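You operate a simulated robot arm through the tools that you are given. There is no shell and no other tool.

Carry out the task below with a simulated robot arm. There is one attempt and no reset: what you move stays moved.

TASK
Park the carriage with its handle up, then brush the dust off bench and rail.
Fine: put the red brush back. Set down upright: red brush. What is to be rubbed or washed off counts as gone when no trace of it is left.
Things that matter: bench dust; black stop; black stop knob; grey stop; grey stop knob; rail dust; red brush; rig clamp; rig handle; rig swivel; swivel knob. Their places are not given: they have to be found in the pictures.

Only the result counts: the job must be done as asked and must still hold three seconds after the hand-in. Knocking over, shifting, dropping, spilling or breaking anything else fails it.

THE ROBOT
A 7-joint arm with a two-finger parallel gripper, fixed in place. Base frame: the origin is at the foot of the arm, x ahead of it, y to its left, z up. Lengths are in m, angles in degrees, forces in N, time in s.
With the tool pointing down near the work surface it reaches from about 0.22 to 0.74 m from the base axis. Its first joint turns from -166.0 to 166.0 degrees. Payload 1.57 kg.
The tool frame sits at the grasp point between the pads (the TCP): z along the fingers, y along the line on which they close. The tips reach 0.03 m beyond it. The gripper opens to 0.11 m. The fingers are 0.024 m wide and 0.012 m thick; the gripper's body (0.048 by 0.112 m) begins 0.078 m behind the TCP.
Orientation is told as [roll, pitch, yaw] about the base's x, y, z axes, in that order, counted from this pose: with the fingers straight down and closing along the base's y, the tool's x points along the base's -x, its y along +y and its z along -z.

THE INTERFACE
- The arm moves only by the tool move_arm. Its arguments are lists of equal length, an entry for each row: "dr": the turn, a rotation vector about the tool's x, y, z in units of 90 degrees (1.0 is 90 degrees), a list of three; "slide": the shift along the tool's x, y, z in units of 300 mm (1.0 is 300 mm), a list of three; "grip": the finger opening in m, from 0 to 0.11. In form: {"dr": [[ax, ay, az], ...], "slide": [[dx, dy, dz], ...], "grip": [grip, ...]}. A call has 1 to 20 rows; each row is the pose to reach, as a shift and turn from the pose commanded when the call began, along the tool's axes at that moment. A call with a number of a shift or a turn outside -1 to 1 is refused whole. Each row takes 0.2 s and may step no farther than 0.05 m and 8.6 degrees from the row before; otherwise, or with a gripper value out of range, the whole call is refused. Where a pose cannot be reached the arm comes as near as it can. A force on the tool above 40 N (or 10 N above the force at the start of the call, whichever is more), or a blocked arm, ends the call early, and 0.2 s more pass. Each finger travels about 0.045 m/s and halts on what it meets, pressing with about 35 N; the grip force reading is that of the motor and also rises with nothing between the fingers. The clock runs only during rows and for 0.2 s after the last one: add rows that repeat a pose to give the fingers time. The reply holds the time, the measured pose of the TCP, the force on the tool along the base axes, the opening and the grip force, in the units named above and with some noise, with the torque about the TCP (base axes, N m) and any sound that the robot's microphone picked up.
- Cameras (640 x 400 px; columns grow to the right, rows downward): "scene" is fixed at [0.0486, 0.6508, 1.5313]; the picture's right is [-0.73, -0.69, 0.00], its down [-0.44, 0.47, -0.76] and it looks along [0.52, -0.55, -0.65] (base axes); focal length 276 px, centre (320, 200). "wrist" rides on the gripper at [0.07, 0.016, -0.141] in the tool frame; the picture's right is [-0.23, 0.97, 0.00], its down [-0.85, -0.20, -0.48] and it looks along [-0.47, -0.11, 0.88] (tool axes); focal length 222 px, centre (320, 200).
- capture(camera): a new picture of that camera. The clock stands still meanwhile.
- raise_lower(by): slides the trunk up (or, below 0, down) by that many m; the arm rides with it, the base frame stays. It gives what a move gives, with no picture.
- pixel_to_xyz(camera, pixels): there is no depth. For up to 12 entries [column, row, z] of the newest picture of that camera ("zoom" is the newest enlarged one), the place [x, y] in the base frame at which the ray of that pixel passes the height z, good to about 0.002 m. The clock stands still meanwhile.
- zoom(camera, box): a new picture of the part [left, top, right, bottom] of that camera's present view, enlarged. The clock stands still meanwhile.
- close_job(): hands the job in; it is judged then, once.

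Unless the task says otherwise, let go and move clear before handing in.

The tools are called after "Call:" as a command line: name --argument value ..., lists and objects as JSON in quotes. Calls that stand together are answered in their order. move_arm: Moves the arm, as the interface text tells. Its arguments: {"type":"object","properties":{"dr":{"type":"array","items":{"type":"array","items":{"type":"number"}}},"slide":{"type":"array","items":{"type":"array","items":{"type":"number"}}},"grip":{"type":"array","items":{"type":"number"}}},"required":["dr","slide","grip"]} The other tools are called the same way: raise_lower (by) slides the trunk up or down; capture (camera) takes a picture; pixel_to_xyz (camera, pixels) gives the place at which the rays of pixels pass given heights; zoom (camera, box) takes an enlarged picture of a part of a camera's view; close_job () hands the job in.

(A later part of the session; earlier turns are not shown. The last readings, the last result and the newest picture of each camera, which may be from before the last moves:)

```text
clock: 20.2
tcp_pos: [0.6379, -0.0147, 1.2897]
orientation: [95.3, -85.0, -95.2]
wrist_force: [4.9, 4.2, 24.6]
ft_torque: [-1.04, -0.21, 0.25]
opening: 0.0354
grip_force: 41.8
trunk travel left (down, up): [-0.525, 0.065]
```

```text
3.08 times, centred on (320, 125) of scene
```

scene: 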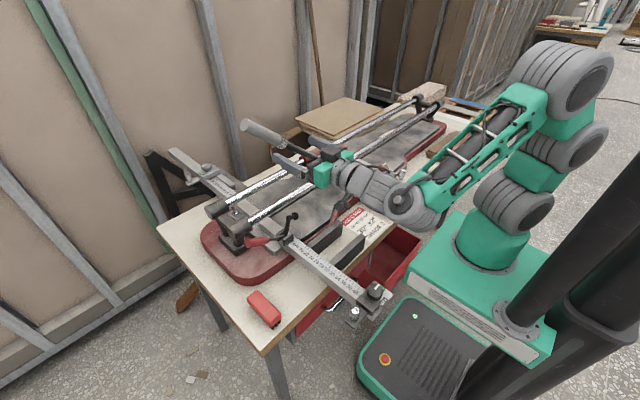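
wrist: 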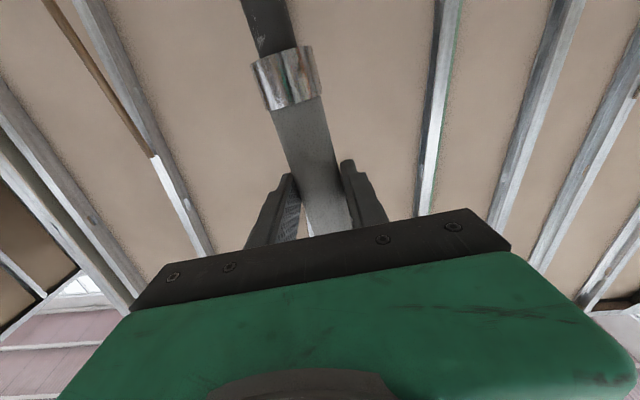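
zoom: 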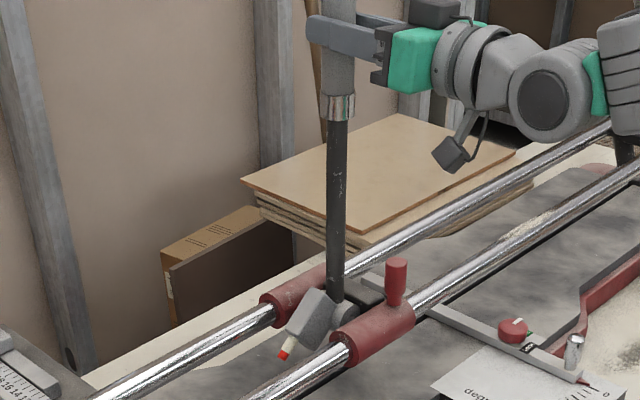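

The handle reads near vertical while the pivot torque has grown, which suggests its upper stop around 88–90°. I open the fingers a little, still straddling it, to see whether it stays up.

Call:
move_arm --dr '[[0, 0, -0.0444], [0, 0, -0.0444], [0, 0, -0.0444], [0, 0, -0.0444]]' --slide '[[-0.005, 0.0698, 0], [-0.005, 0.0698, 0], [-0.005, 0.0698, 0], [-0.005, 0.0698, 0]]' --grip '[0.02, 0.04, 0.06, 0.07]'

Call:
capture --camera "wrist"

Call:
zoom --camera "scene" --box '[250, 60, 390, 190]'

```text
clock: 21.2
tcp_pos: [0.6377, 0.0048, 1.2892]
orientation: [86.3, -88.9, -86.5]
wrist_force: [0.2, -0.1, 0.7]
ft_torque: [0.01, 0.0, 0.01]
opening: 0.0699
grip_force: 0.0
trunk travel left (down, up): [-0.525, 0.065]
```

```text
taken
```

wrist: 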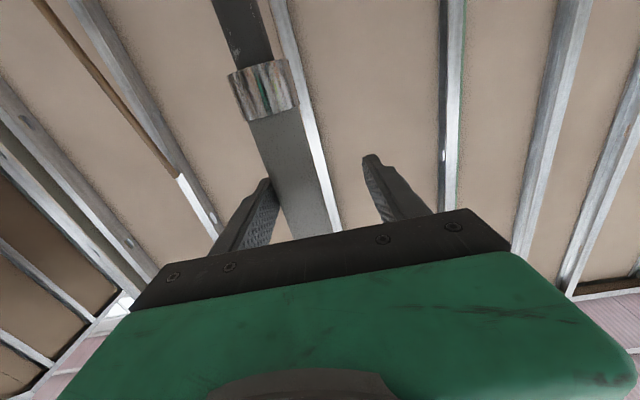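

```text
3.08 times, centred on (320, 125) of scene
```

zoom: 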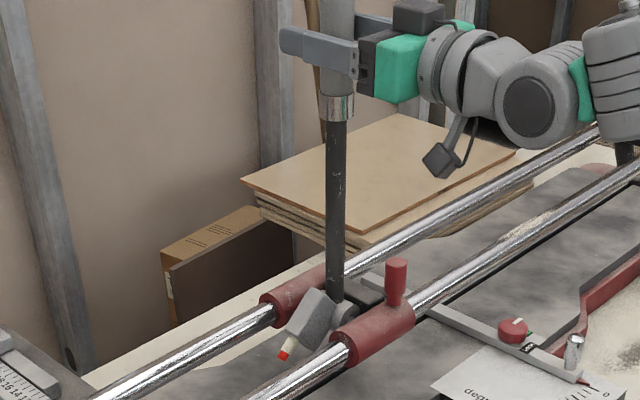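

The handle stays up by itself with the fingers open and no load. Before sliding the carriage toward the left end, I check the marker tip height at scene (308,175) against the fence bar there.

Call:
capture --camera "scene"

Call:
pixel_to_xyz --camera "scene" --pixels '[[308.3, 175.3, 0.88], [308.3, 175.3, 0.9], [308.3, 175.3, 0.92], [308.3, 175.3, 0.94], [250, 221, 0.975], [295, 241.9, 0.89], [295, 241.9, 0.9], [263.6, 308, 0.84], [428, 172, 0.8]]'

Call:
zoom --camera "scene" --box '[200, 180, 340, 270]'

```text
taken
```

scene: 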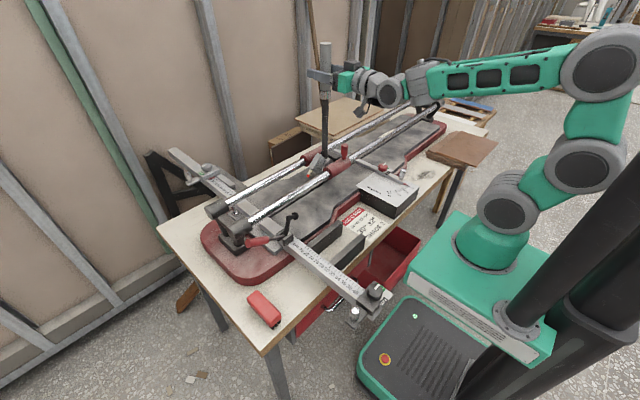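

```text
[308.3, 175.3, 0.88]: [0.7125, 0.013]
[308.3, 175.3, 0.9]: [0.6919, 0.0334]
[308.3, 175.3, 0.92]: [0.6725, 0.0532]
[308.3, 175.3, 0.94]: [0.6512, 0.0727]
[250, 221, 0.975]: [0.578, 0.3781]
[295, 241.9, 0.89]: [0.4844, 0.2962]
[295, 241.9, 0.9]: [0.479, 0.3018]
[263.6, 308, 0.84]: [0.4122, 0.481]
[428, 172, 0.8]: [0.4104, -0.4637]
```

```text
4.44 times, centred on (270, 225) of scene
```

zoom: 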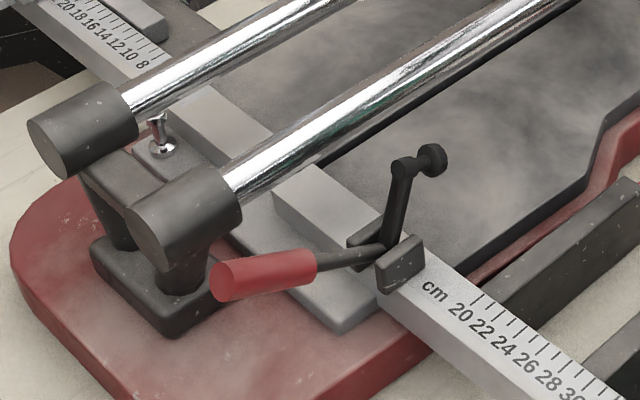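

The marker tip clears the fence (z ≈ 0.956 against 0.894), and the left stop leaves room for the carriage up to about y = 0.32. I open fully and back straight out from the handle.

Call:
move_arm --dr '[[0, 0, 0], [0, 0, 0], [0, 0, 0], [0, 0, 0], [0, 0, 0], [0, 0, 0], [0, 0, 0]]' --slide '[[0, 0, 0], [0, 0, 0], [0, 0, -0.1], [0, 0, -0.22], [0, 0, -0.36], [0, 0, -0.5], [0, 0, -0.5]]' --grip '[0.09, 0.11, 0.11, 0.11, 0.11, 0.11, 0.11]'

Call:
zoom --camera "scene" --box '[250, 30, 430, 200]'

Call:
capture --camera "wrist"

```text
clock: 23.0
tcp_pos: [0.5083, 0.0011, 1.2228]
orientation: [4.0, -81.9, -4.9]
wrist_force: [0.3, 1.4, -0.1]
ft_torque: [0.02, -0.04, 0.01]
opening: 0.1101
grip_force: 0.0
trunk travel left (down, up): [-0.525, 0.065]
stopped in row 7: the arm was blocked; the commanded pose is now the measured one
```

```text
2.35 times, centred on (340, 115) of scene
```

zoom: 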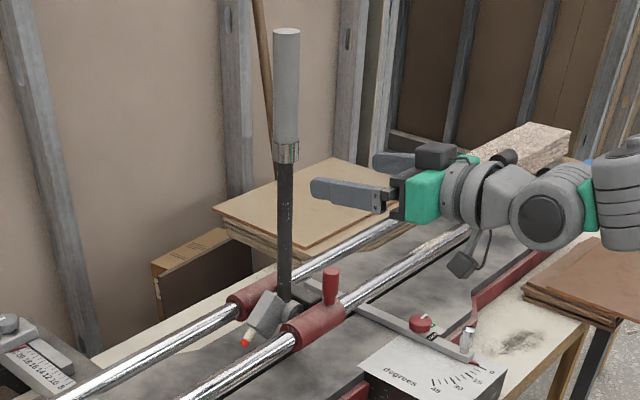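

```text
taken
```

wrist: 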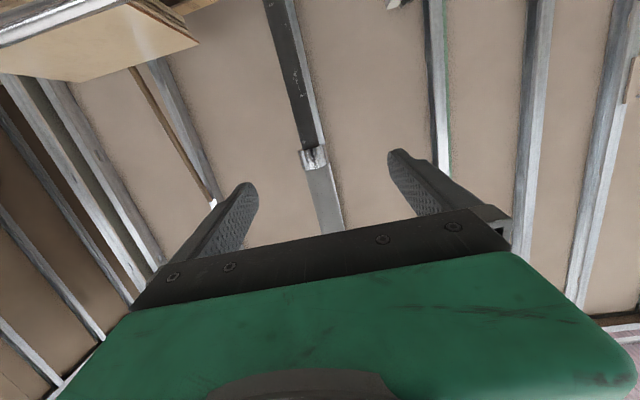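

The handle stands upright on its own (scene (325,45) to (326,158)); the arm hit a joint limit while backing out and dipped a little, with nothing touched. I now pitch the hand to 45° forward-down near the carriage's red post to look at it.

Call:
move_arm --dr '[[0, 0.08, 0], [0, 0.16, 0], [0, 0.24, 0], [0, 0.33, 0], [0, 0.411, 0], [0, 0.411, 0]]' --slide '[[0.053, -0.022, -0.031], [0.106, -0.044, -0.062], [0.16, -0.066, -0.094], [0.213, -0.088, -0.125], [0.267, -0.109, -0.156], [0.267, -0.109, -0.156]]' --grip '[0.11, 0.11, 0.11, 0.11, 0.11, 0.11]'

Call:
capture --camera "wrist"

Call:
capture --camera "scene"

```text
clock: 24.4
tcp_pos: [0.4486, -0.0309, 1.1545]
orientation: [0.7, -45.7, -1.4]
wrist_force: [0.1, 0.0, 0.6]
ft_torque: [0.0, 0.01, -0.01]
opening: 0.1102
grip_force: 0.2
trunk travel left (down, up): [-0.525, 0.065]
```

```text
taken
```

wrist: 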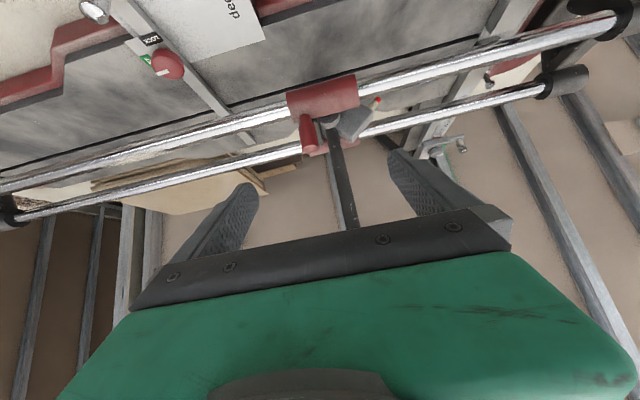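

```text
taken
```

scene: 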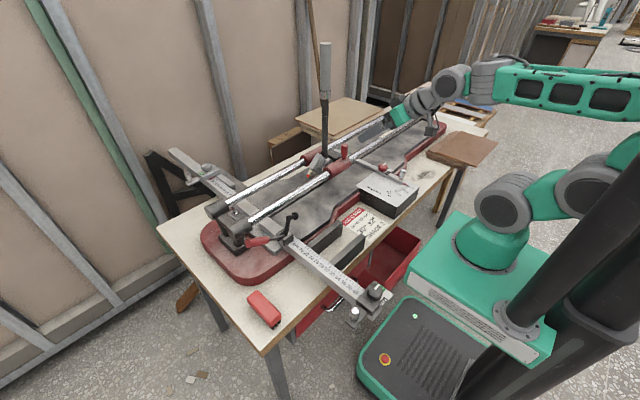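

The wrist view (upside down) shows the red post at about (307,130) and the upright handle at (340,180). I zoom to get the post's base and top.

Call:
zoom --camera "wrist" --box '[260, 60, 400, 180]'

Call:
zoom --camera "scene" --box '[300, 130, 370, 190]'

```text
3.33 times, centred on (330, 120) of wrist
```

zoom: 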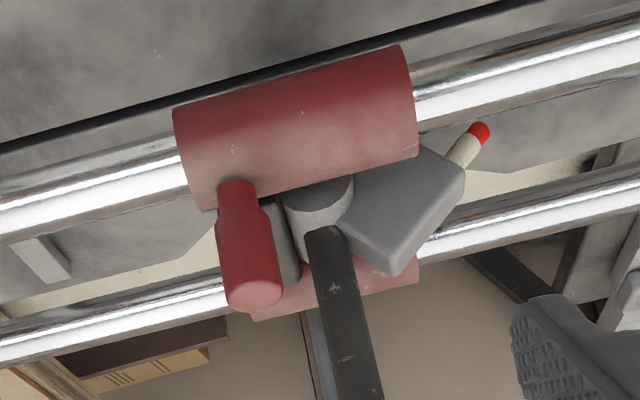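

```text
6.67 times, centred on (335, 160) of scene
```

zoom: 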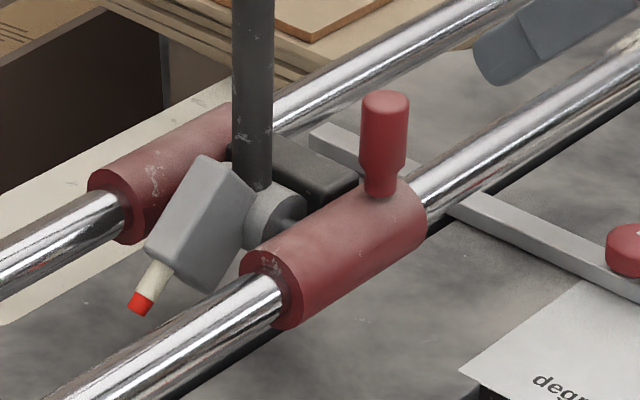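

I triangulate the post's top and base from these two views.

Call:
pixel_to_xyz --camera "wrist" --pixels '[[311.1, 149.1, 1.03], [311.1, 149.1, 1.05], [311.1, 149.1, 1.07], [305.1, 117, 0.98], [305.1, 117, 1.0], [305.1, 117, 1.02]]'

Call:
pixel_to_xyz --camera "scene" --pixels '[[344.75, 145, 1.03], [344.75, 145, 1.05], [344.75, 145, 1.07], [344.1, 158.5, 0.98], [344.1, 158.5, 1.0], [344.1, 158.5, 1.02]]'

```text
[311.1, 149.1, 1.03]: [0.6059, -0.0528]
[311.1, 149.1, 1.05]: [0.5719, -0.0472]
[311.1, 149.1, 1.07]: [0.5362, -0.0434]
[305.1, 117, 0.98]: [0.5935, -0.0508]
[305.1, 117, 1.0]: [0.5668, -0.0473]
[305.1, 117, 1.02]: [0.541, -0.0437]
```

```text
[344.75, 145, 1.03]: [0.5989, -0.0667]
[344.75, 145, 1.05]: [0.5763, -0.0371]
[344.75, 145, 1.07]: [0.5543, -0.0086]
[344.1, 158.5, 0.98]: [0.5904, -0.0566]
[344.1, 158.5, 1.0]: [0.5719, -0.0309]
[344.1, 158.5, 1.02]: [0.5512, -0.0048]
```

The post stands at about (0.582, −0.047) from z 0.988 to 1.044. I approach along the tool's diagonal with the fingers narrowed to 0.06, stopping about 4 cm short to check the line-up.

Call:
move_arm --dr '[[0, 0, 0], [0, 0, 0], [0, 0, 0], [0, 0, 0], [0, 0, 0]]' --slide '[[-0.002, -0.013, 0.11], [-0.004, -0.025, 0.22], [-0.006, -0.038, 0.33], [-0.007, -0.05, 0.44], [-0.007, -0.05, 0.44]]' --grip '[0.095, 0.08, 0.065, 0.06, 0.06]'

Call:
capture --camera "wrist"

Call:
zoom --camera "scene" --box '[290, 110, 410, 190]'

```text
clock: 25.6
tcp_pos: [0.5462, -0.0462, 1.062]
orientation: [0.9, -45.3, -1.4]
wrist_force: [0.6, -0.6, 0.1]
ft_torque: [0.0, 0.03, -0.01]
opening: 0.0602
grip_force: 0.1
trunk travel left (down, up): [-0.525, 0.065]
```

```text
taken
```

wrist: 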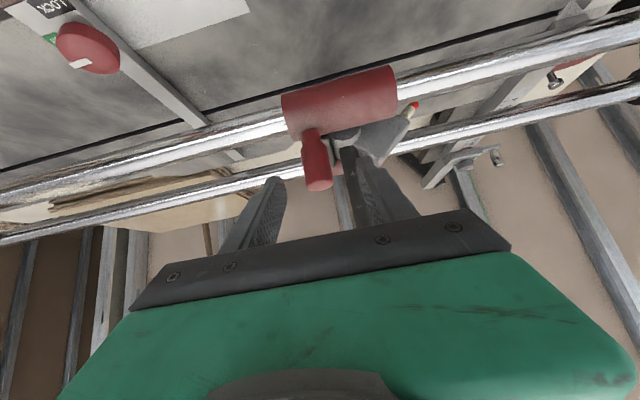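

```text
5.00 times, centred on (350, 150) of scene
```

zoom: 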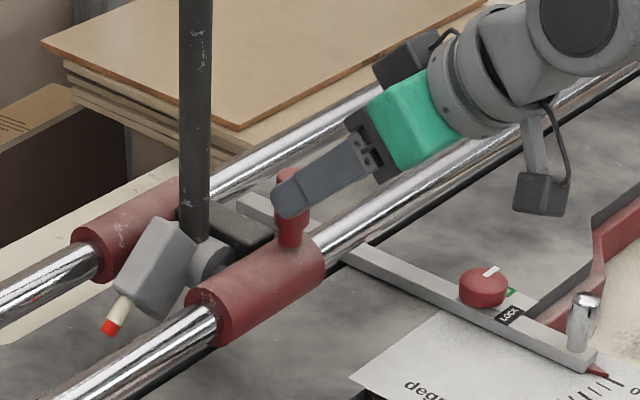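

The fingers straddle the post's line. I go the last 4.5 cm and close on the post.

Call:
move_arm --dr '[[0, 0, 0], [0, 0, 0], [0, 0, 0], [0, 0, 0], [0, 0, 0], [0, 0, 0], [0, 0, 0], [0, 0, 0]]' --slide '[[0, 0, 0.05], [0, 0, 0.1], [0, 0, 0.148], [0, 0, 0.148], [0, 0, 0.148], [0, 0, 0.148], [0, 0, 0.148], [0, 0, 0.148]]' --grip '[0.06, 0.06, 0.06, 0.05, 0.04, 0.03, 0.015, 0.015]'

Call:
zoom --camera "scene" --box '[290, 110, 410, 190]'

Call:
capture --camera "wrist"

```text
clock: 27.4
tcp_pos: [0.5773, -0.0453, 1.031]
orientation: [0.7, -45.5, -1.3]
wrist_force: [-0.6, -4.5, -0.6]
ft_torque: [-0.9, -0.03, -0.19]
opening: 0.0249
grip_force: 26.5
trunk travel left (down, up): [-0.525, 0.065]
```

```text
5.00 times, centred on (350, 150) of scene
```

zoom: 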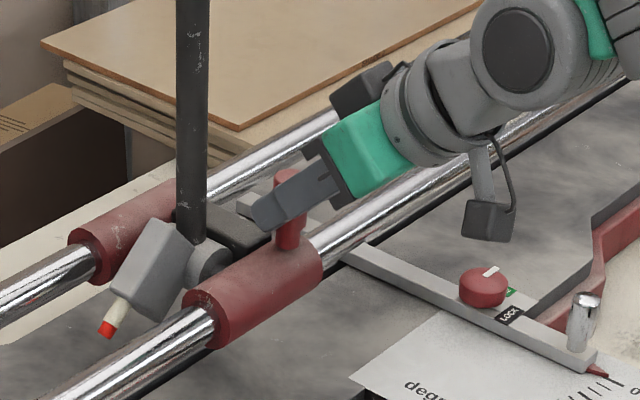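

```text
taken
```

wrist: 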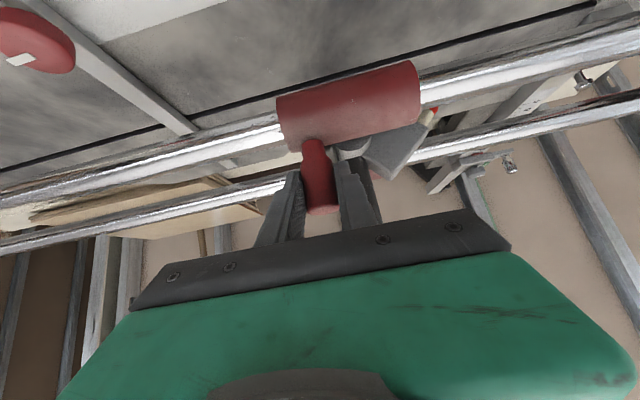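

The post is held (opening 0.025). I slide the carriage 5 cm toward +y and read the forces.

Call:
move_arm --dr '[[0, 0, 0], [0, 0, 0], [0, 0, 0], [0, 0, 0]]' --slide '[[0, 0.05, 0], [0, 0.11, 0], [0, 0.17, 0], [0, 0.17, 0]]' --grip '[0.015, 0.015, 0.015, 0.015]'

Call:
zoom --camera "scene" --box '[250, 30, 430, 200]'

```text
clock: 28.4
tcp_pos: [0.5774, 0.0073, 1.0299]
orientation: [0.9, -45.3, -1.3]
wrist_force: [2.1, 0.3, -2.9]
ft_torque: [-1.18, 0.62, 0.01]
opening: 0.0248
grip_force: 36.5
trunk travel left (down, up): [-0.525, 0.065]
```

```text
2.35 times, centred on (340, 115) of scene
```

zoom: 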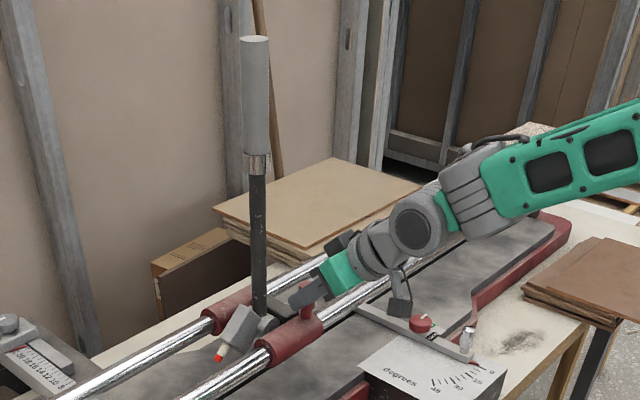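

The carriage slides freely and the handle stays upright. I continue 0.24 m toward the left end.

Call:
move_arm --dr '[[0, 0, 0], [0, 0, 0], [0, 0, 0], [0, 0, 0], [0, 0, 0], [0, 0, 0], [0, 0, 0], [0, 0, 0], [0, 0, 0], [0, 0, 0], [0, 0, 0]]' --slide '[[0, 0.06, 0], [0, 0.14, 0], [0, 0.22, 0], [0, 0.3, 0], [0, 0.38, 0], [0, 0.46, 0], [0, 0.54, 0], [0, 0.62, 0], [0, 0.7, 0], [0, 0.78, 0], [0, 0.8, 0]]' --grip '[0.015, 0.015, 0.015, 0.015, 0.015, 0.015, 0.015, 0.015, 0.015, 0.015, 0.015]'

Call:
zoom --camera "scene" --box '[190, 60, 370, 240]'

Call:
capture --camera "wrist"

```text
clock: 30.5
tcp_pos: [0.5777, 0.215, 1.0332]
orientation: [0.0, -44.9, -1.8]
wrist_force: [-2.4, -9.4, 1.8]
ft_torque: [0.27, -0.02, -0.14]
opening: 0.025
grip_force: 36.2
trunk travel left (down, up): [-0.525, 0.065]
stopped in row 10: the force on the tool passed its limit at 45 N (the readings are from after the stop); the commanded pose is now the measured one
```

```text
2.22 times, centred on (280, 150) of scene
```

zoom: 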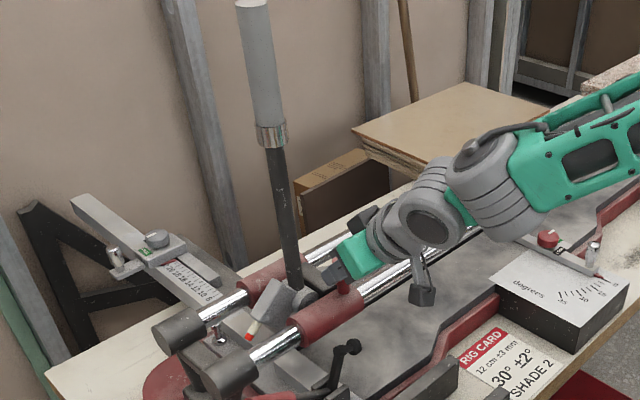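

```text
taken
```

wrist: 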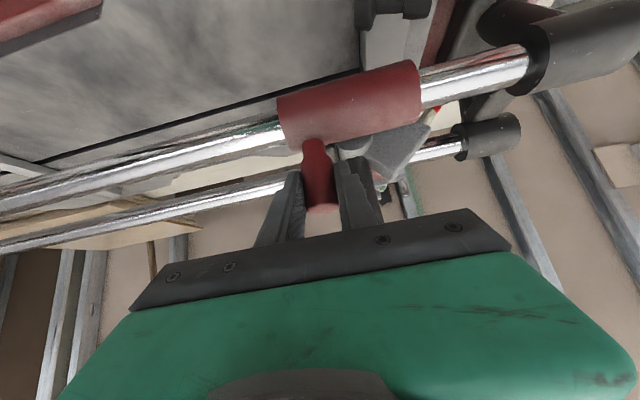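

The push stopped at y = 0.215 with a force of 45 N, short of the end caps by roughly 6 cm. I look closely at what stopped it: an end of travel or the marker touching something.

Call:
zoom --camera "scene" --box '[215, 165, 305, 225]'

Call:
zoom --camera "wrist" --box '[360, 60, 520, 180]'

```text
6.67 times, centred on (260, 195) of scene
```

zoom: 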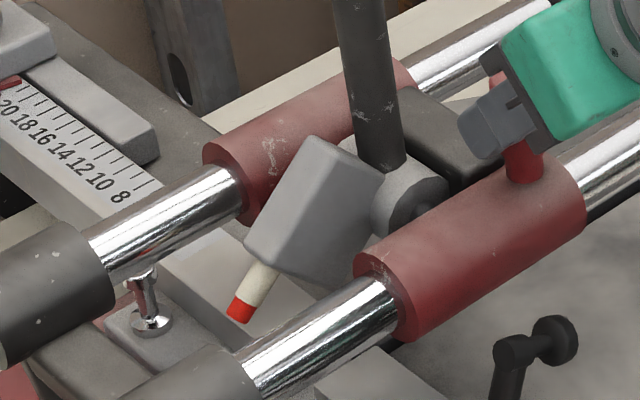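

```text
3.33 times, centred on (440, 120) of wrist
```

zoom: 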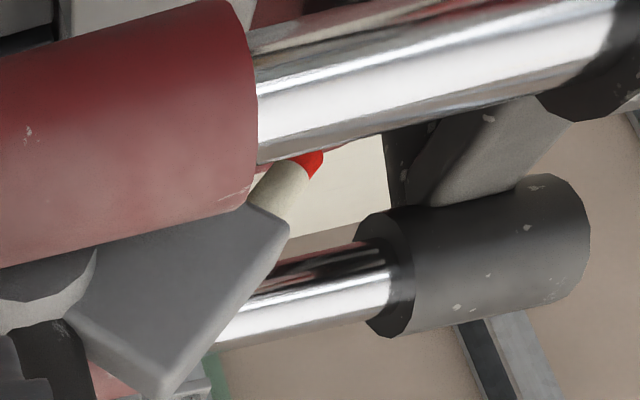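

The marker hangs free in the air and nothing is jammed, so this looks like the end of the carriage's travel. I push once more gently to confirm.

Call:
move_arm --dr '[[0, 0, 0], [0, 0, 0], [0, 0, 0]]' --slide '[[0, 0.012, 0], [0, 0.024, 0], [0, 0.024, 0]]' --grip '[0.015, 0.015, 0.015]'

```text
clock: 31.2
tcp_pos: [0.5786, 0.2154, 1.0306]
orientation: [-0.4, -45.1, -2.2]
wrist_force: [2.3, -30.7, 5.7]
ft_torque: [0.92, -0.55, -0.11]
opening: 0.0251
grip_force: 36.7
trunk travel left (down, up): [-0.525, 0.065]
stopped in row 3: the force on the tool passed its limit at 41 N (the readings are from after the stop); the commanded pose is now the measured one
```

It's a hard end of travel: no motion with 41 N. I release the post and back out along the tool's axis.

Call:
move_arm --dr '[[0, 0, 0], [0, 0, 0], [0, 0, 0], [0, 0, 0], [0, 0, 0], [0, 0, 0], [0, 0, 0]]' --slide '[[0, 0, 0], [0, 0, 0], [0, 0, 0], [0, 0, -0.1], [0, 0, -0.22], [0, 0, -0.36], [0, 0, -0.5]]' --grip '[0.03, 0.05, 0.06, 0.06, 0.06, 0.06, 0.06]'

Call:
capture --camera "scene"

Call:
capture --camera "wrist"

```text
clock: 32.8
tcp_pos: [0.4689, 0.2266, 1.1397]
orientation: [-0.4, -45.0, -1.6]
wrist_force: [-0.1, 0.2, 0.8]
ft_torque: [0.02, -0.02, -0.01]
opening: 0.06
grip_force: 0.1
trunk travel left (down, up): [-0.525, 0.065]
```

```text
taken
```

scene: 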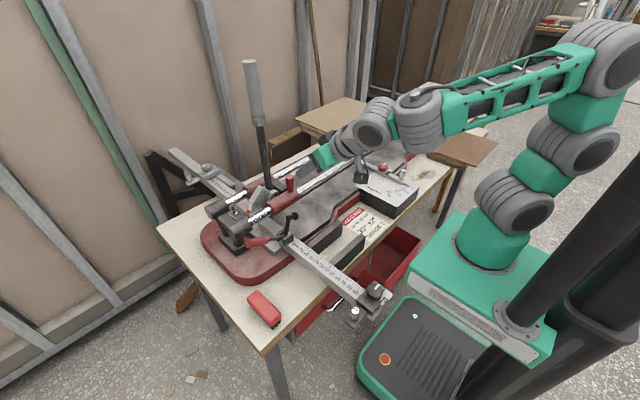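

```text
taken
```

wrist: 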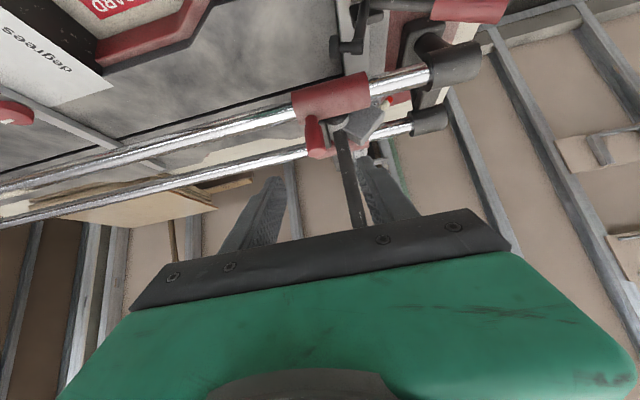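

The handle is plumb at the parked place (scene (249,62) to (270,195) lies on the vertical). Now I go for the red brush near (0.41, 0.48): turn the hand back to pointing down and move over toward it.

Call:
move_arm --dr '[[0, 0.07, 0], [0, 0.14, 0], [0, 0.21, 0], [0, 0.29, 0], [0, 0.36, 0], [0, 0.43, 0], [0, 0.5, 0], [0, 0.5, 0]]' --slide '[[0.06, 0.04, -0.05], [0.12, 0.1, -0.09], [0.18, 0.19, -0.12], [0.23, 0.28, -0.15], [0.28, 0.38, -0.17], [0.33, 0.48, -0.185], [0.38, 0.57, -0.197], [0.38, 0.57, -0.197]]' --grip '[0.08, 0.1, 0.11, 0.11, 0.11, 0.11, 0.11, 0.11]'

Call:
capture --camera "wrist"

Call:
capture --camera "scene"

```text
clock: 34.6
tcp_pos: [0.3537, 0.3985, 1.0971]
orientation: [-0.3, 0.1, -1.8]
wrist_force: [-0.3, -0.5, -0.6]
ft_torque: [-0.02, 0.02, -0.01]
opening: 0.11
grip_force: 0.1
trunk travel left (down, up): [-0.525, 0.065]
```

```text
taken
```

wrist: 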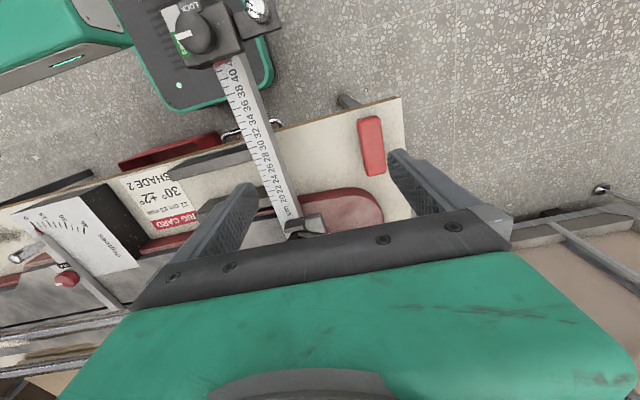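

```text
taken
```

scene: 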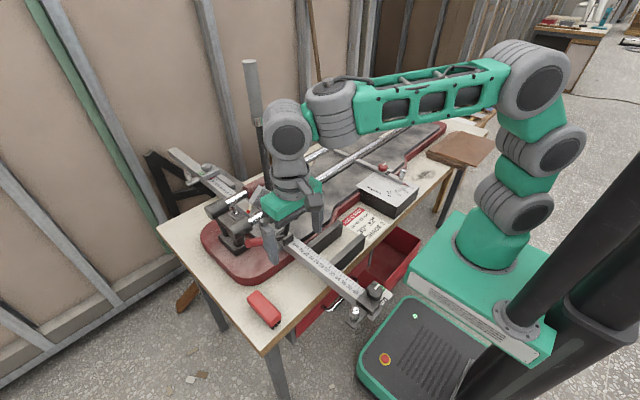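

The brush shows at wrist (371,145), its long side roughly along base x. I zoom on it in both views to measure its top face and bristles.

Call:
zoom --camera "wrist" --box '[330, 95, 420, 195]'

Call:
zoom --camera "scene" --box '[240, 280, 290, 335]'

```text
4.00 times, centred on (375, 145) of wrist
```

zoom: 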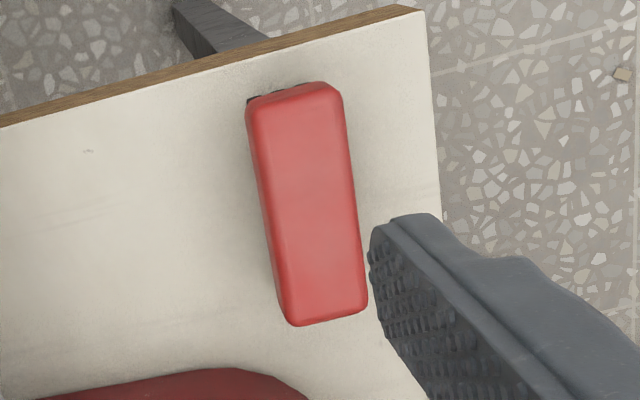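

```text
7.27 times, centred on (265, 308) of scene
```

zoom: 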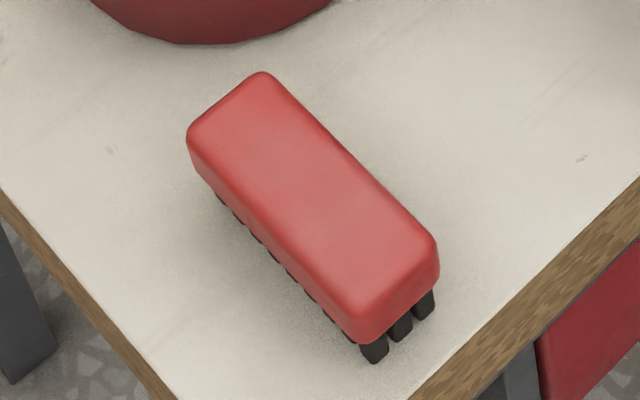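

I triangulate the brush's top face centre and corners.

Call:
pixel_to_xyz --camera "scene" --pixels '[[263.8, 306.6, 0.82], [263.8, 306.6, 0.84], [263.8, 306.6, 0.86], [246.8, 298.4, 0.85], [257.0, 290.4, 0.85], [281.1, 313.5, 0.85], [270.2, 324.5, 0.85]]'

Call:
pixel_to_xyz --camera "wrist" --pixels '[[373.5, 146.25, 0.82], [373.5, 146.25, 0.84], [373.5, 146.25, 0.86], [360.5, 121.25, 0.85], [380, 117.5, 0.85], [386.25, 171.25, 0.85], [367.5, 175.5, 0.85]]'

```text
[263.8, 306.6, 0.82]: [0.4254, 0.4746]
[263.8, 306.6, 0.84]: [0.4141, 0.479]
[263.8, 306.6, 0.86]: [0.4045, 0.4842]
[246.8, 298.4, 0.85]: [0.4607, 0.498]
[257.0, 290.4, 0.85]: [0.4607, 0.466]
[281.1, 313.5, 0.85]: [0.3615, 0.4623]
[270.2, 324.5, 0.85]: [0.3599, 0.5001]
```

```text
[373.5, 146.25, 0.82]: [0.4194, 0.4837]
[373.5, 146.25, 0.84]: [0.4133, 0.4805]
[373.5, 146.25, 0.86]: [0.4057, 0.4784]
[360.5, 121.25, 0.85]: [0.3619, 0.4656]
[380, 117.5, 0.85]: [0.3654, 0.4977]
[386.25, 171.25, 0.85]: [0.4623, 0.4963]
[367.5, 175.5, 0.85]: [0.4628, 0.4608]
```

The brush's top centre is at (0.412, 0.480), top z ≈ 0.845, about 0.10 long along x and 0.034 wide along y. I move above it with the fingers closing along y and stop at z 0.92 to check the line-up.

Call:
move_arm --dr '[[0, 0, -0.02], [0, 0, -0.02], [0, 0, -0.02], [0, 0, -0.02], [0, 0, -0.02], [0, 0, -0.02], [0, 0, -0.02]]' --slide '[[-0.06, 0.09, 0.05], [-0.12, 0.19, 0.13], [-0.186, 0.278, 0.23], [-0.186, 0.278, 0.36], [-0.186, 0.278, 0.48], [-0.186, 0.278, 0.59], [-0.186, 0.278, 0.59]]' --grip '[0.11, 0.1, 0.09, 0.08, 0.08, 0.08, 0.08]'

Call:
capture --camera "wrist"

Call:
zoom --camera "scene" --box '[210, 230, 320, 340]'

```text
clock: 36.2
tcp_pos: [0.4144, 0.4821, 0.9188]
orientation: [-0.2, 0.0, -0.2]
wrist_force: [0.3, 0.1, 1.1]
ft_torque: [0.0, 0.0, 0.04]
opening: 0.0799
grip_force: 0.0
trunk travel left (down, up): [-0.525, 0.065]
```

```text
taken
```

wrist: 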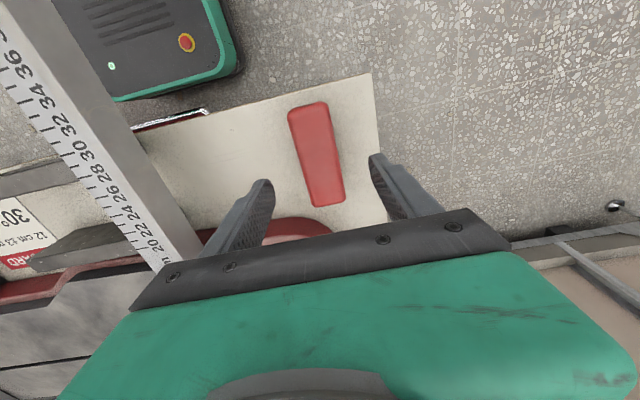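

```text
3.64 times, centred on (265, 285) of scene
```

zoom: 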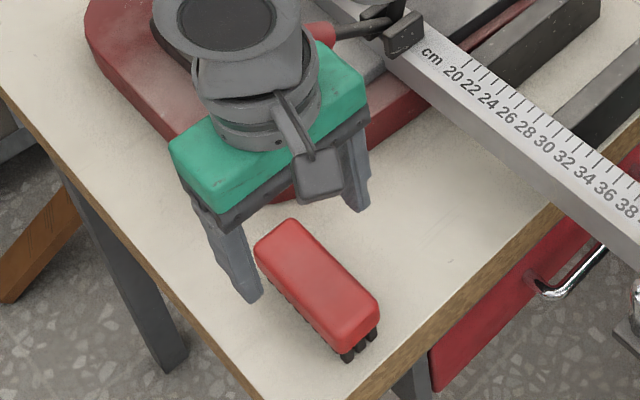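

The brush sits between the finger planes at wrist (288–345, 103–207). I measure its corners again from this closer view.

Call:
zoom --camera "wrist" --box '[260, 80, 380, 220]'

Call:
pixel_to_xyz --camera "wrist" --pixels '[[290, 110, 0.843], [326, 105, 0.843], [344, 199, 0.843], [314, 206, 0.843], [372, 75, 0.8], [388, 215, 0.8]]'

```text
2.86 times, centred on (320, 150) of wrist
```

zoom: 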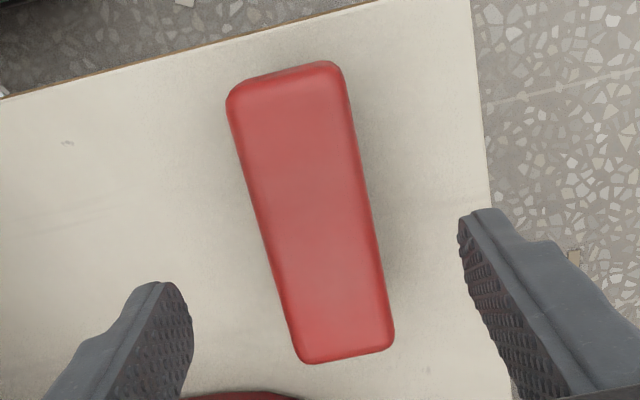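

```text
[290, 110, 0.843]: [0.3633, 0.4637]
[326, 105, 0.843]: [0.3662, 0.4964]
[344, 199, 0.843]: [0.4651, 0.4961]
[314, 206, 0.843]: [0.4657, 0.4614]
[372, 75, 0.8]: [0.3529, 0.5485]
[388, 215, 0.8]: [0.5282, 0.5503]
```

The brush centre is (0.415, 0.4795) with yaw about −0.7°, so the fingers only need a 2 mm shift. I descend to z 0.84 and close.

Call:
move_arm --dr '[[0, 0, 0], [0, 0, 0], [0, 0, 0], [0, 0, 0], [0, 0, 0], [0, 0, 0], [0, 0, 0], [0, 0, 0], [0, 0, 0], [0, 0, 0]]' --slide '[[0, -0.008, 0.07], [0, -0.008, 0.14], [0, -0.008, 0.21], [0, -0.008, 0.263], [0, -0.008, 0.263], [0, -0.008, 0.263], [0, -0.008, 0.263], [0, -0.008, 0.263], [0, -0.008, 0.263], [0, -0.008, 0.263]]' --grip '[0.08, 0.08, 0.08, 0.08, 0.08, 0.06, 0.045, 0.03, 0.02, 0.02]'

Call:
capture --camera "wrist"

Call:
zoom --camera "scene" --box '[210, 230, 320, 340]'

```text
clock: 38.4
tcp_pos: [0.4145, 0.4778, 0.8406]
orientation: [-0.3, 0.1, -0.2]
wrist_force: [-0.2, 0.9, 0.2]
ft_torque: [0.04, 0.0, -0.05]
opening: 0.0392
grip_force: 35.1
trunk travel left (down, up): [-0.525, 0.065]
```

```text
taken
```

wrist: 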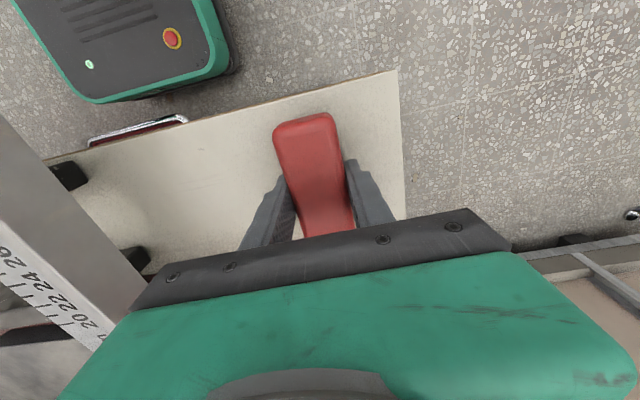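

```text
3.64 times, centred on (265, 285) of scene
```

zoom: 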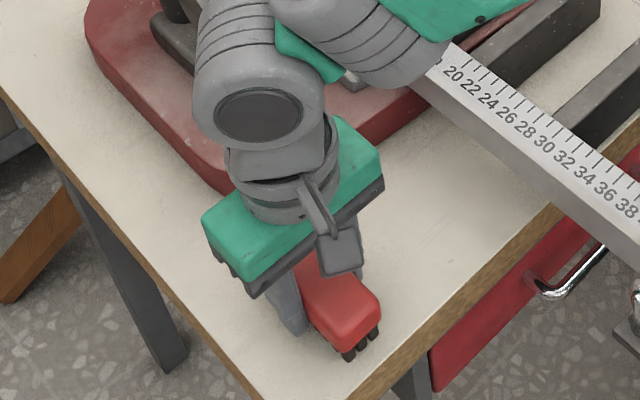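

The brush is held firmly (opening 0.039, 35 N) at TCP (0.4145, 0.478, 0.8406), the pose to return it to. I lift it straight up, well clear of the rig.

Call:
move_arm --dr '[[0, 0, 0], [0, 0, 0], [0, 0, 0], [0, 0, 0], [0, 0, 0], [0, 0, 0], [0, 0, 0], [0, 0, 0]]' --slide '[[0, 0, -0.05], [0, 0, -0.18], [0, 0, -0.32], [0, 0, -0.46], [0, 0, -0.6], [0, 0, -0.74], [0, 0, -0.87], [0, 0, -0.87]]' --grip '[0.02, 0.02, 0.02, 0.02, 0.02, 0.02, 0.02, 0.02]'

Call:
capture --camera "wrist"

```text
clock: 40.2
tcp_pos: [0.4133, 0.4815, 1.1021]
orientation: [-0.3, 0.1, -0.1]
wrist_force: [0.0, 0.5, -1.3]
ft_torque: [-0.04, 0.05, 0.01]
opening: 0.0393
grip_force: 35.6
trunk travel left (down, up): [-0.525, 0.065]
```

```text
taken
```

wrist: 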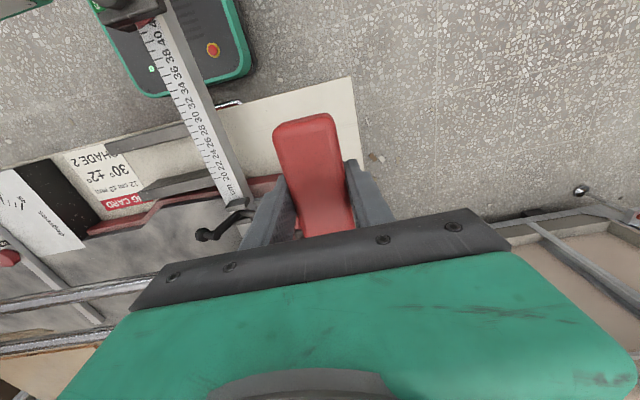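

The brush is lifted clear. I now carry it toward −y in three stages at z 1.10, staying at x ≈ 0.41.

Call:
move_arm --dr '[[0, 0, 0], [0, 0, 0], [0, 0, 0], [0, 0, 0], [0, 0, 0], [0, 0, 0], [0, 0, 0], [0, 0, 0]]' --slide '[[0, -0.1, 0], [0, -0.24, 0], [0, -0.39, 0], [0, -0.54, 0], [0, -0.69, 0], [0, -0.84, 0], [0, -0.99, 0], [0, -1.0, 0]]' --grip '[0.02, 0.02, 0.02, 0.02, 0.02, 0.02, 0.02, 0.02]'

Call:
move_arm --dr '[[0, 0, 0], [0, 0, 0], [0, 0, 0], [0, 0, 0], [0, 0, 0], [0, 0, 0], [0, 0, 0], [0, 0, 0]]' --slide '[[0, -0.14, 0], [0, -0.28, 0], [0, -0.42, 0], [0, -0.56, 0], [0, -0.7, 0], [0, -0.85, 0], [0, -1.0, 0], [0, -1.0, 0]]' --grip '[0.02, 0.02, 0.02, 0.02, 0.02, 0.02, 0.02, 0.02]'

Call:
move_arm --dr '[[0, 0, 0], [0, 0, 0], [0, 0, 0], [0, 0, 0], [0, 0, 0], [0, 0, 0], [0, 0, 0]]' --slide '[[0, -0.14, 0], [0, -0.28, 0], [0, -0.42, 0], [0, -0.56, 0], [0, -0.7, 0], [0, -0.8, 0], [0, -0.8, 0]]' --grip '[0.02, 0.02, 0.02, 0.02, 0.02, 0.02, 0.02]'

Call:
capture --camera "wrist"

Call:
capture --camera "scene"

```text
clock: 42.0
tcp_pos: [0.4156, 0.1792, 1.104]
orientation: [-0.3, 0.1, -0.1]
wrist_force: [0.2, -0.9, -1.1]
ft_torque: [-0.01, 0.03, -0.01]
opening: 0.0395
grip_force: 34.7
trunk travel left (down, up): [-0.525, 0.065]
```

```text
clock: 43.8
tcp_pos: [0.4141, -0.1181, 1.1047]
orientation: [-0.3, 0.1, -0.1]
wrist_force: [0.1, -0.5, -1.3]
ft_torque: [-0.01, 0.06, 0.01]
opening: 0.0394
grip_force: 34.7
trunk travel left (down, up): [-0.525, 0.065]
```

```text
clock: 45.4
tcp_pos: [0.4126, -0.3606, 1.107]
orientation: [-0.3, 0.1, -0.1]
wrist_force: [0.3, 0.2, -0.2]
ft_torque: [0.01, 0.0, 0.0]
opening: 0.0394
grip_force: 34.9
trunk travel left (down, up): [-0.525, 0.065]
```

```text
taken
```

wrist: 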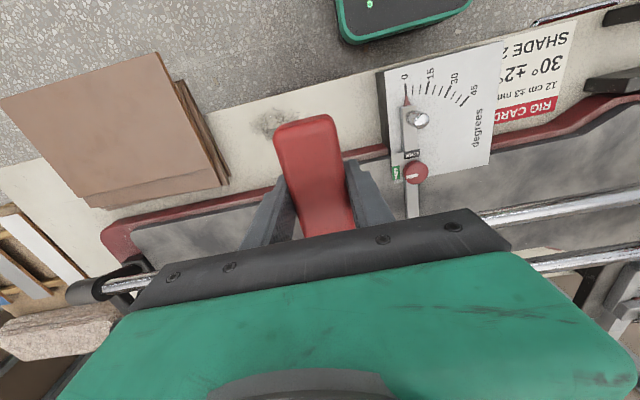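

```text
taken
```

scene: 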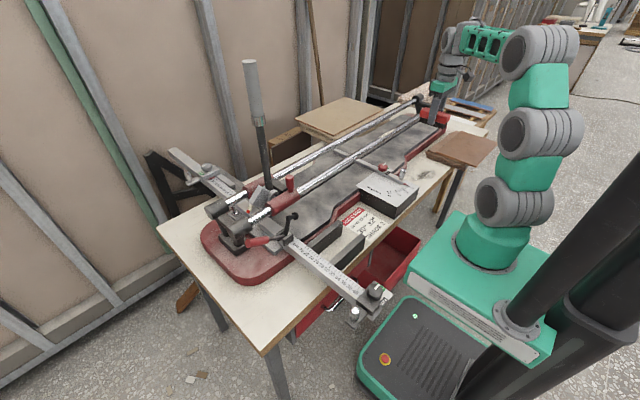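

The bench dust shows at wrist (268,120), partly behind the brush, and at scene (427,172). I zoom for its outline, and again on the rail dust.

Call:
zoom --camera "scene" --box '[400, 150, 450, 195]'

Call:
zoom --camera "scene" --box '[355, 105, 425, 160]'

Call:
zoom --camera "wrist" --box '[200, 70, 420, 200]'

```text
8.89 times, centred on (425, 172) of scene
```

zoom: 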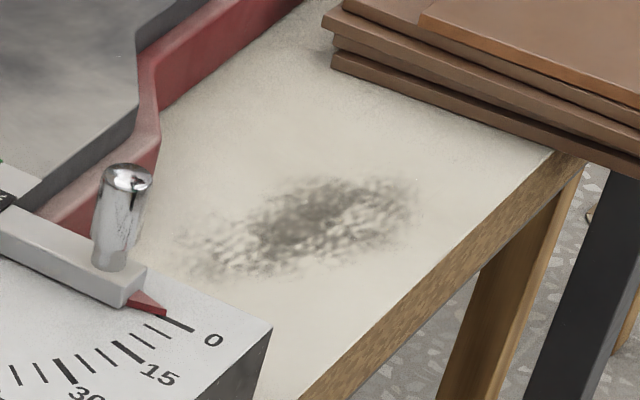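

```text
7.27 times, centred on (390, 132) of scene
```

zoom: 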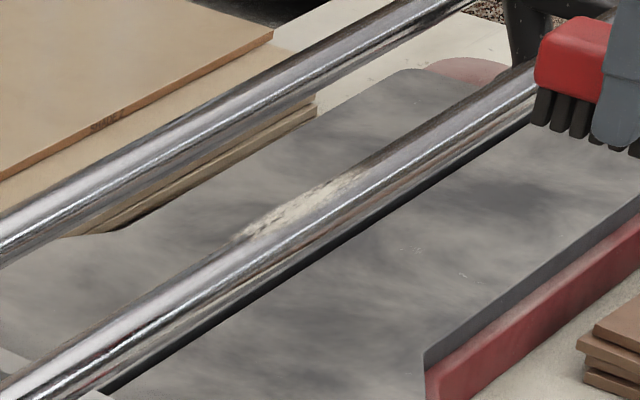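

```text
2.91 times, centred on (310, 135) of wrist
```

zoom: 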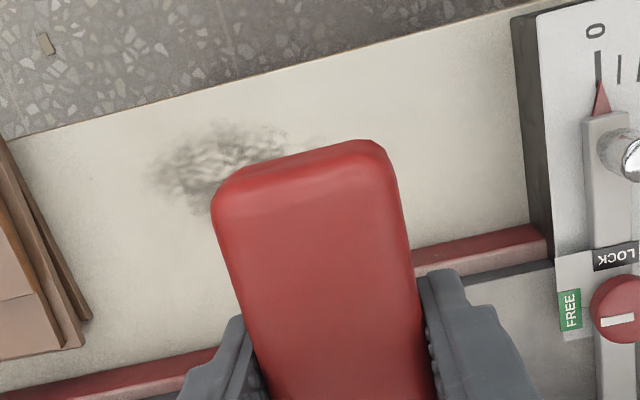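

I convert the dust outlines to places on the bench (z 0.80) and on the rail top (z 0.99).

Call:
pixel_to_xyz --camera "scene" --pixels '[[408.1, 177.1, 0.8], [435.7, 172, 0.8], [426.1, 168.9, 0.8], [414.9, 181.3, 0.8], [424, 174, 0.8], [378.3, 137.1, 0.99], [395.5, 128.6, 0.99], [386, 132.5, 0.99], [429, 195, 0.8], [451, 166, 0.8], [409, 185, 0.85]]'

Call:
pixel_to_xyz --camera "wrist" --pixels '[[252, 135, 0.8], [258, 118, 0.8], [283, 112, 0.8], [300, 115, 0.8], [300, 122, 0.8], [380, 120, 0.87], [220, 180, 0.83]]'

```text
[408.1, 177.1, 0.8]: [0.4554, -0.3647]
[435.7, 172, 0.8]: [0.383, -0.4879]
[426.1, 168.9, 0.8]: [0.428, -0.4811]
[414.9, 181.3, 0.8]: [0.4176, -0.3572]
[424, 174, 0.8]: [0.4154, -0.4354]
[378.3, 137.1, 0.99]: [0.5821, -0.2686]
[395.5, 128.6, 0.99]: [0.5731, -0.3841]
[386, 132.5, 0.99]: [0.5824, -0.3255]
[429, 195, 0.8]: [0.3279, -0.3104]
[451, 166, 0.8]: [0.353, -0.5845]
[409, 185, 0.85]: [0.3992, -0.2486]
```

```text
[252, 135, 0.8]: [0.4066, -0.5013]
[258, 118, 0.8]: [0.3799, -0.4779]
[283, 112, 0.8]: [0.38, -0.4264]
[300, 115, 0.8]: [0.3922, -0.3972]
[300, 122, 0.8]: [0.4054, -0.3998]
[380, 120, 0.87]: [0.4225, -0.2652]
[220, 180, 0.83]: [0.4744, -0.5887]
```

The bench dust covers about x 0.38–0.455, y −0.50 to −0.36. I check the rig base edge, tile stack and box edges around it before brushing.

Call:
pixel_to_xyz --camera "scene" --pixels '[[406.5, 166, 0.8], [406.5, 158, 0.8], [421.6, 151, 0.8], [394, 176, 0.8], [427, 158, 0.8], [414, 185.5, 0.87], [410, 204, 0.87], [403.3, 169.75, 0.92], [409, 184, 0.89]]'

Call:
pixel_to_xyz --camera "wrist" --pixels '[[387, 150, 0.82], [345, 161, 0.82], [275, 188, 0.82], [228, 178, 0.8], [200, 120, 0.8], [420, 118, 0.92], [379, 75, 0.87], [388, 152, 0.87]]'

```text
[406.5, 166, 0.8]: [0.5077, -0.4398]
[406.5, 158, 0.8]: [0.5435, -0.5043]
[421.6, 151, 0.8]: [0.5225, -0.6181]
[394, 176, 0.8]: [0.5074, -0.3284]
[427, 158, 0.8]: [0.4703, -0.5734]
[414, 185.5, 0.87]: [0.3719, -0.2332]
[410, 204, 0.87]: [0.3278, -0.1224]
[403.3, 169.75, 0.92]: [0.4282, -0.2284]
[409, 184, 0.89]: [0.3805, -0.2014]
```

```text
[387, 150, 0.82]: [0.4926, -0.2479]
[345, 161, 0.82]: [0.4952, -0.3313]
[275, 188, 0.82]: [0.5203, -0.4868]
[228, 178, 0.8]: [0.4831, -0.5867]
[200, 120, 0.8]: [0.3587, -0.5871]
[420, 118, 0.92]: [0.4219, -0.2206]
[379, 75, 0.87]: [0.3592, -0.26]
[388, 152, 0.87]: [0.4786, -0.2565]
```

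There is clear space: rig base edge at x ≈ 0.495+, box edge at y ≈ −0.25, tiles at y ≈ −0.58. I lower the brush beside the dust at (0.417, −0.335), stopping 1 cm above contact.

Call:
move_arm --dr '[[0, 0, 0], [0, 0, 0], [0, 0, 0], [0, 0, 0], [0, 0, 0], [0, 0, 0], [0, 0, 0], [0, 0, 0]]' --slide '[[-0.015, 0.085, 0.1], [-0.015, 0.085, 0.24], [-0.015, 0.085, 0.38], [-0.015, 0.085, 0.52], [-0.015, 0.085, 0.66], [-0.015, 0.085, 0.78], [-0.015, 0.085, 0.857], [-0.015, 0.085, 0.857]]' --grip '[0.02, 0.02, 0.02, 0.02, 0.02, 0.02, 0.02, 0.02]'

Call:
capture --camera "wrist"

Call:
zoom --camera "scene" --box '[380, 120, 470, 200]'

```text
clock: 47.2
tcp_pos: [0.4157, -0.3342, 0.8477]
orientation: [-0.3, 0.0, -0.1]
wrist_force: [-0.4, -0.7, -0.6]
ft_torque: [0.03, 0.0, -0.04]
opening: 0.0392
grip_force: 35.3
trunk travel left (down, up): [-0.525, 0.065]
```

```text
taken
```

wrist: 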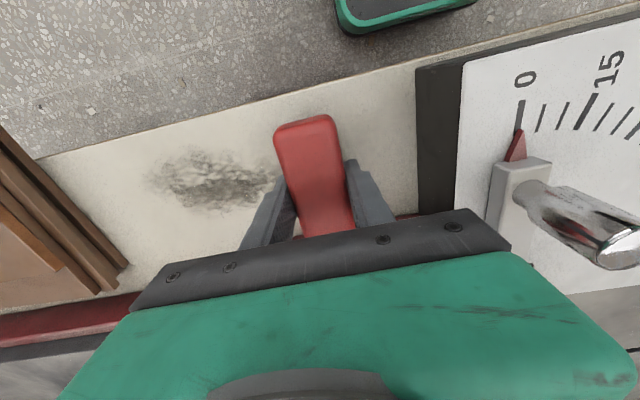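

```text
5.00 times, centred on (425, 160) of scene
```

zoom: 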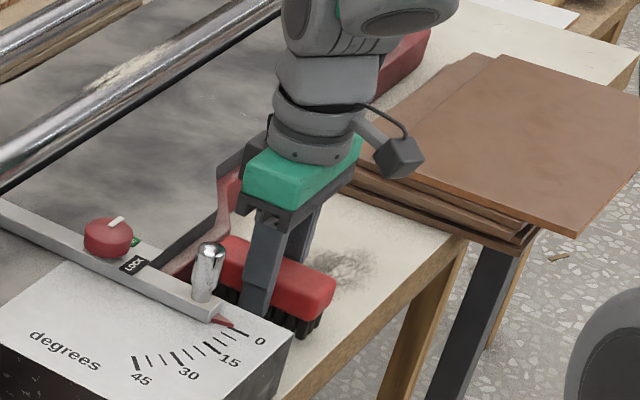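

The dust is now fully visible at wrist (148–275, 150–213), just to the −y side of the brush. I measure it from here.

Call:
pixel_to_xyz --camera "wrist" --pixels '[[146, 183, 0.8], [160, 160, 0.8], [200, 148, 0.8], [275, 178, 0.8], [240, 160, 0.8], [200, 214, 0.8], [240, 208, 0.8], [268, 200, 0.8]]'

```text
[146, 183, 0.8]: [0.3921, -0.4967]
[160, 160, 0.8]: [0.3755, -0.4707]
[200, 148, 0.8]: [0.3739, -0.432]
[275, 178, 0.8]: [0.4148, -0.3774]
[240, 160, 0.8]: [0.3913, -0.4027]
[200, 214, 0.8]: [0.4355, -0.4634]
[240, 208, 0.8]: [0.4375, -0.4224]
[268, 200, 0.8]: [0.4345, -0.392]
```

The brush's 10 cm length covers the dust's whole x range. I lower by 8 mm to touch the bench and read the force.

Call:
move_arm --dr '[[0, 0, 0], [0, 0, 0], [0, 0, 0]]' --slide '[[0, 0, 0.013], [0, 0, 0.027], [0, 0, 0.027]]' --grip '[0.02, 0.02, 0.02]'

```text
clock: 48.0
tcp_pos: [0.4164, -0.335, 0.839]
orientation: [-0.3, 0.0, -0.2]
wrist_force: [-1.3, 0.7, 2.8]
ft_torque: [0.05, 0.01, 0.03]
opening: 0.0397
grip_force: 34.9
trunk travel left (down, up): [-0.525, 0.065]
```

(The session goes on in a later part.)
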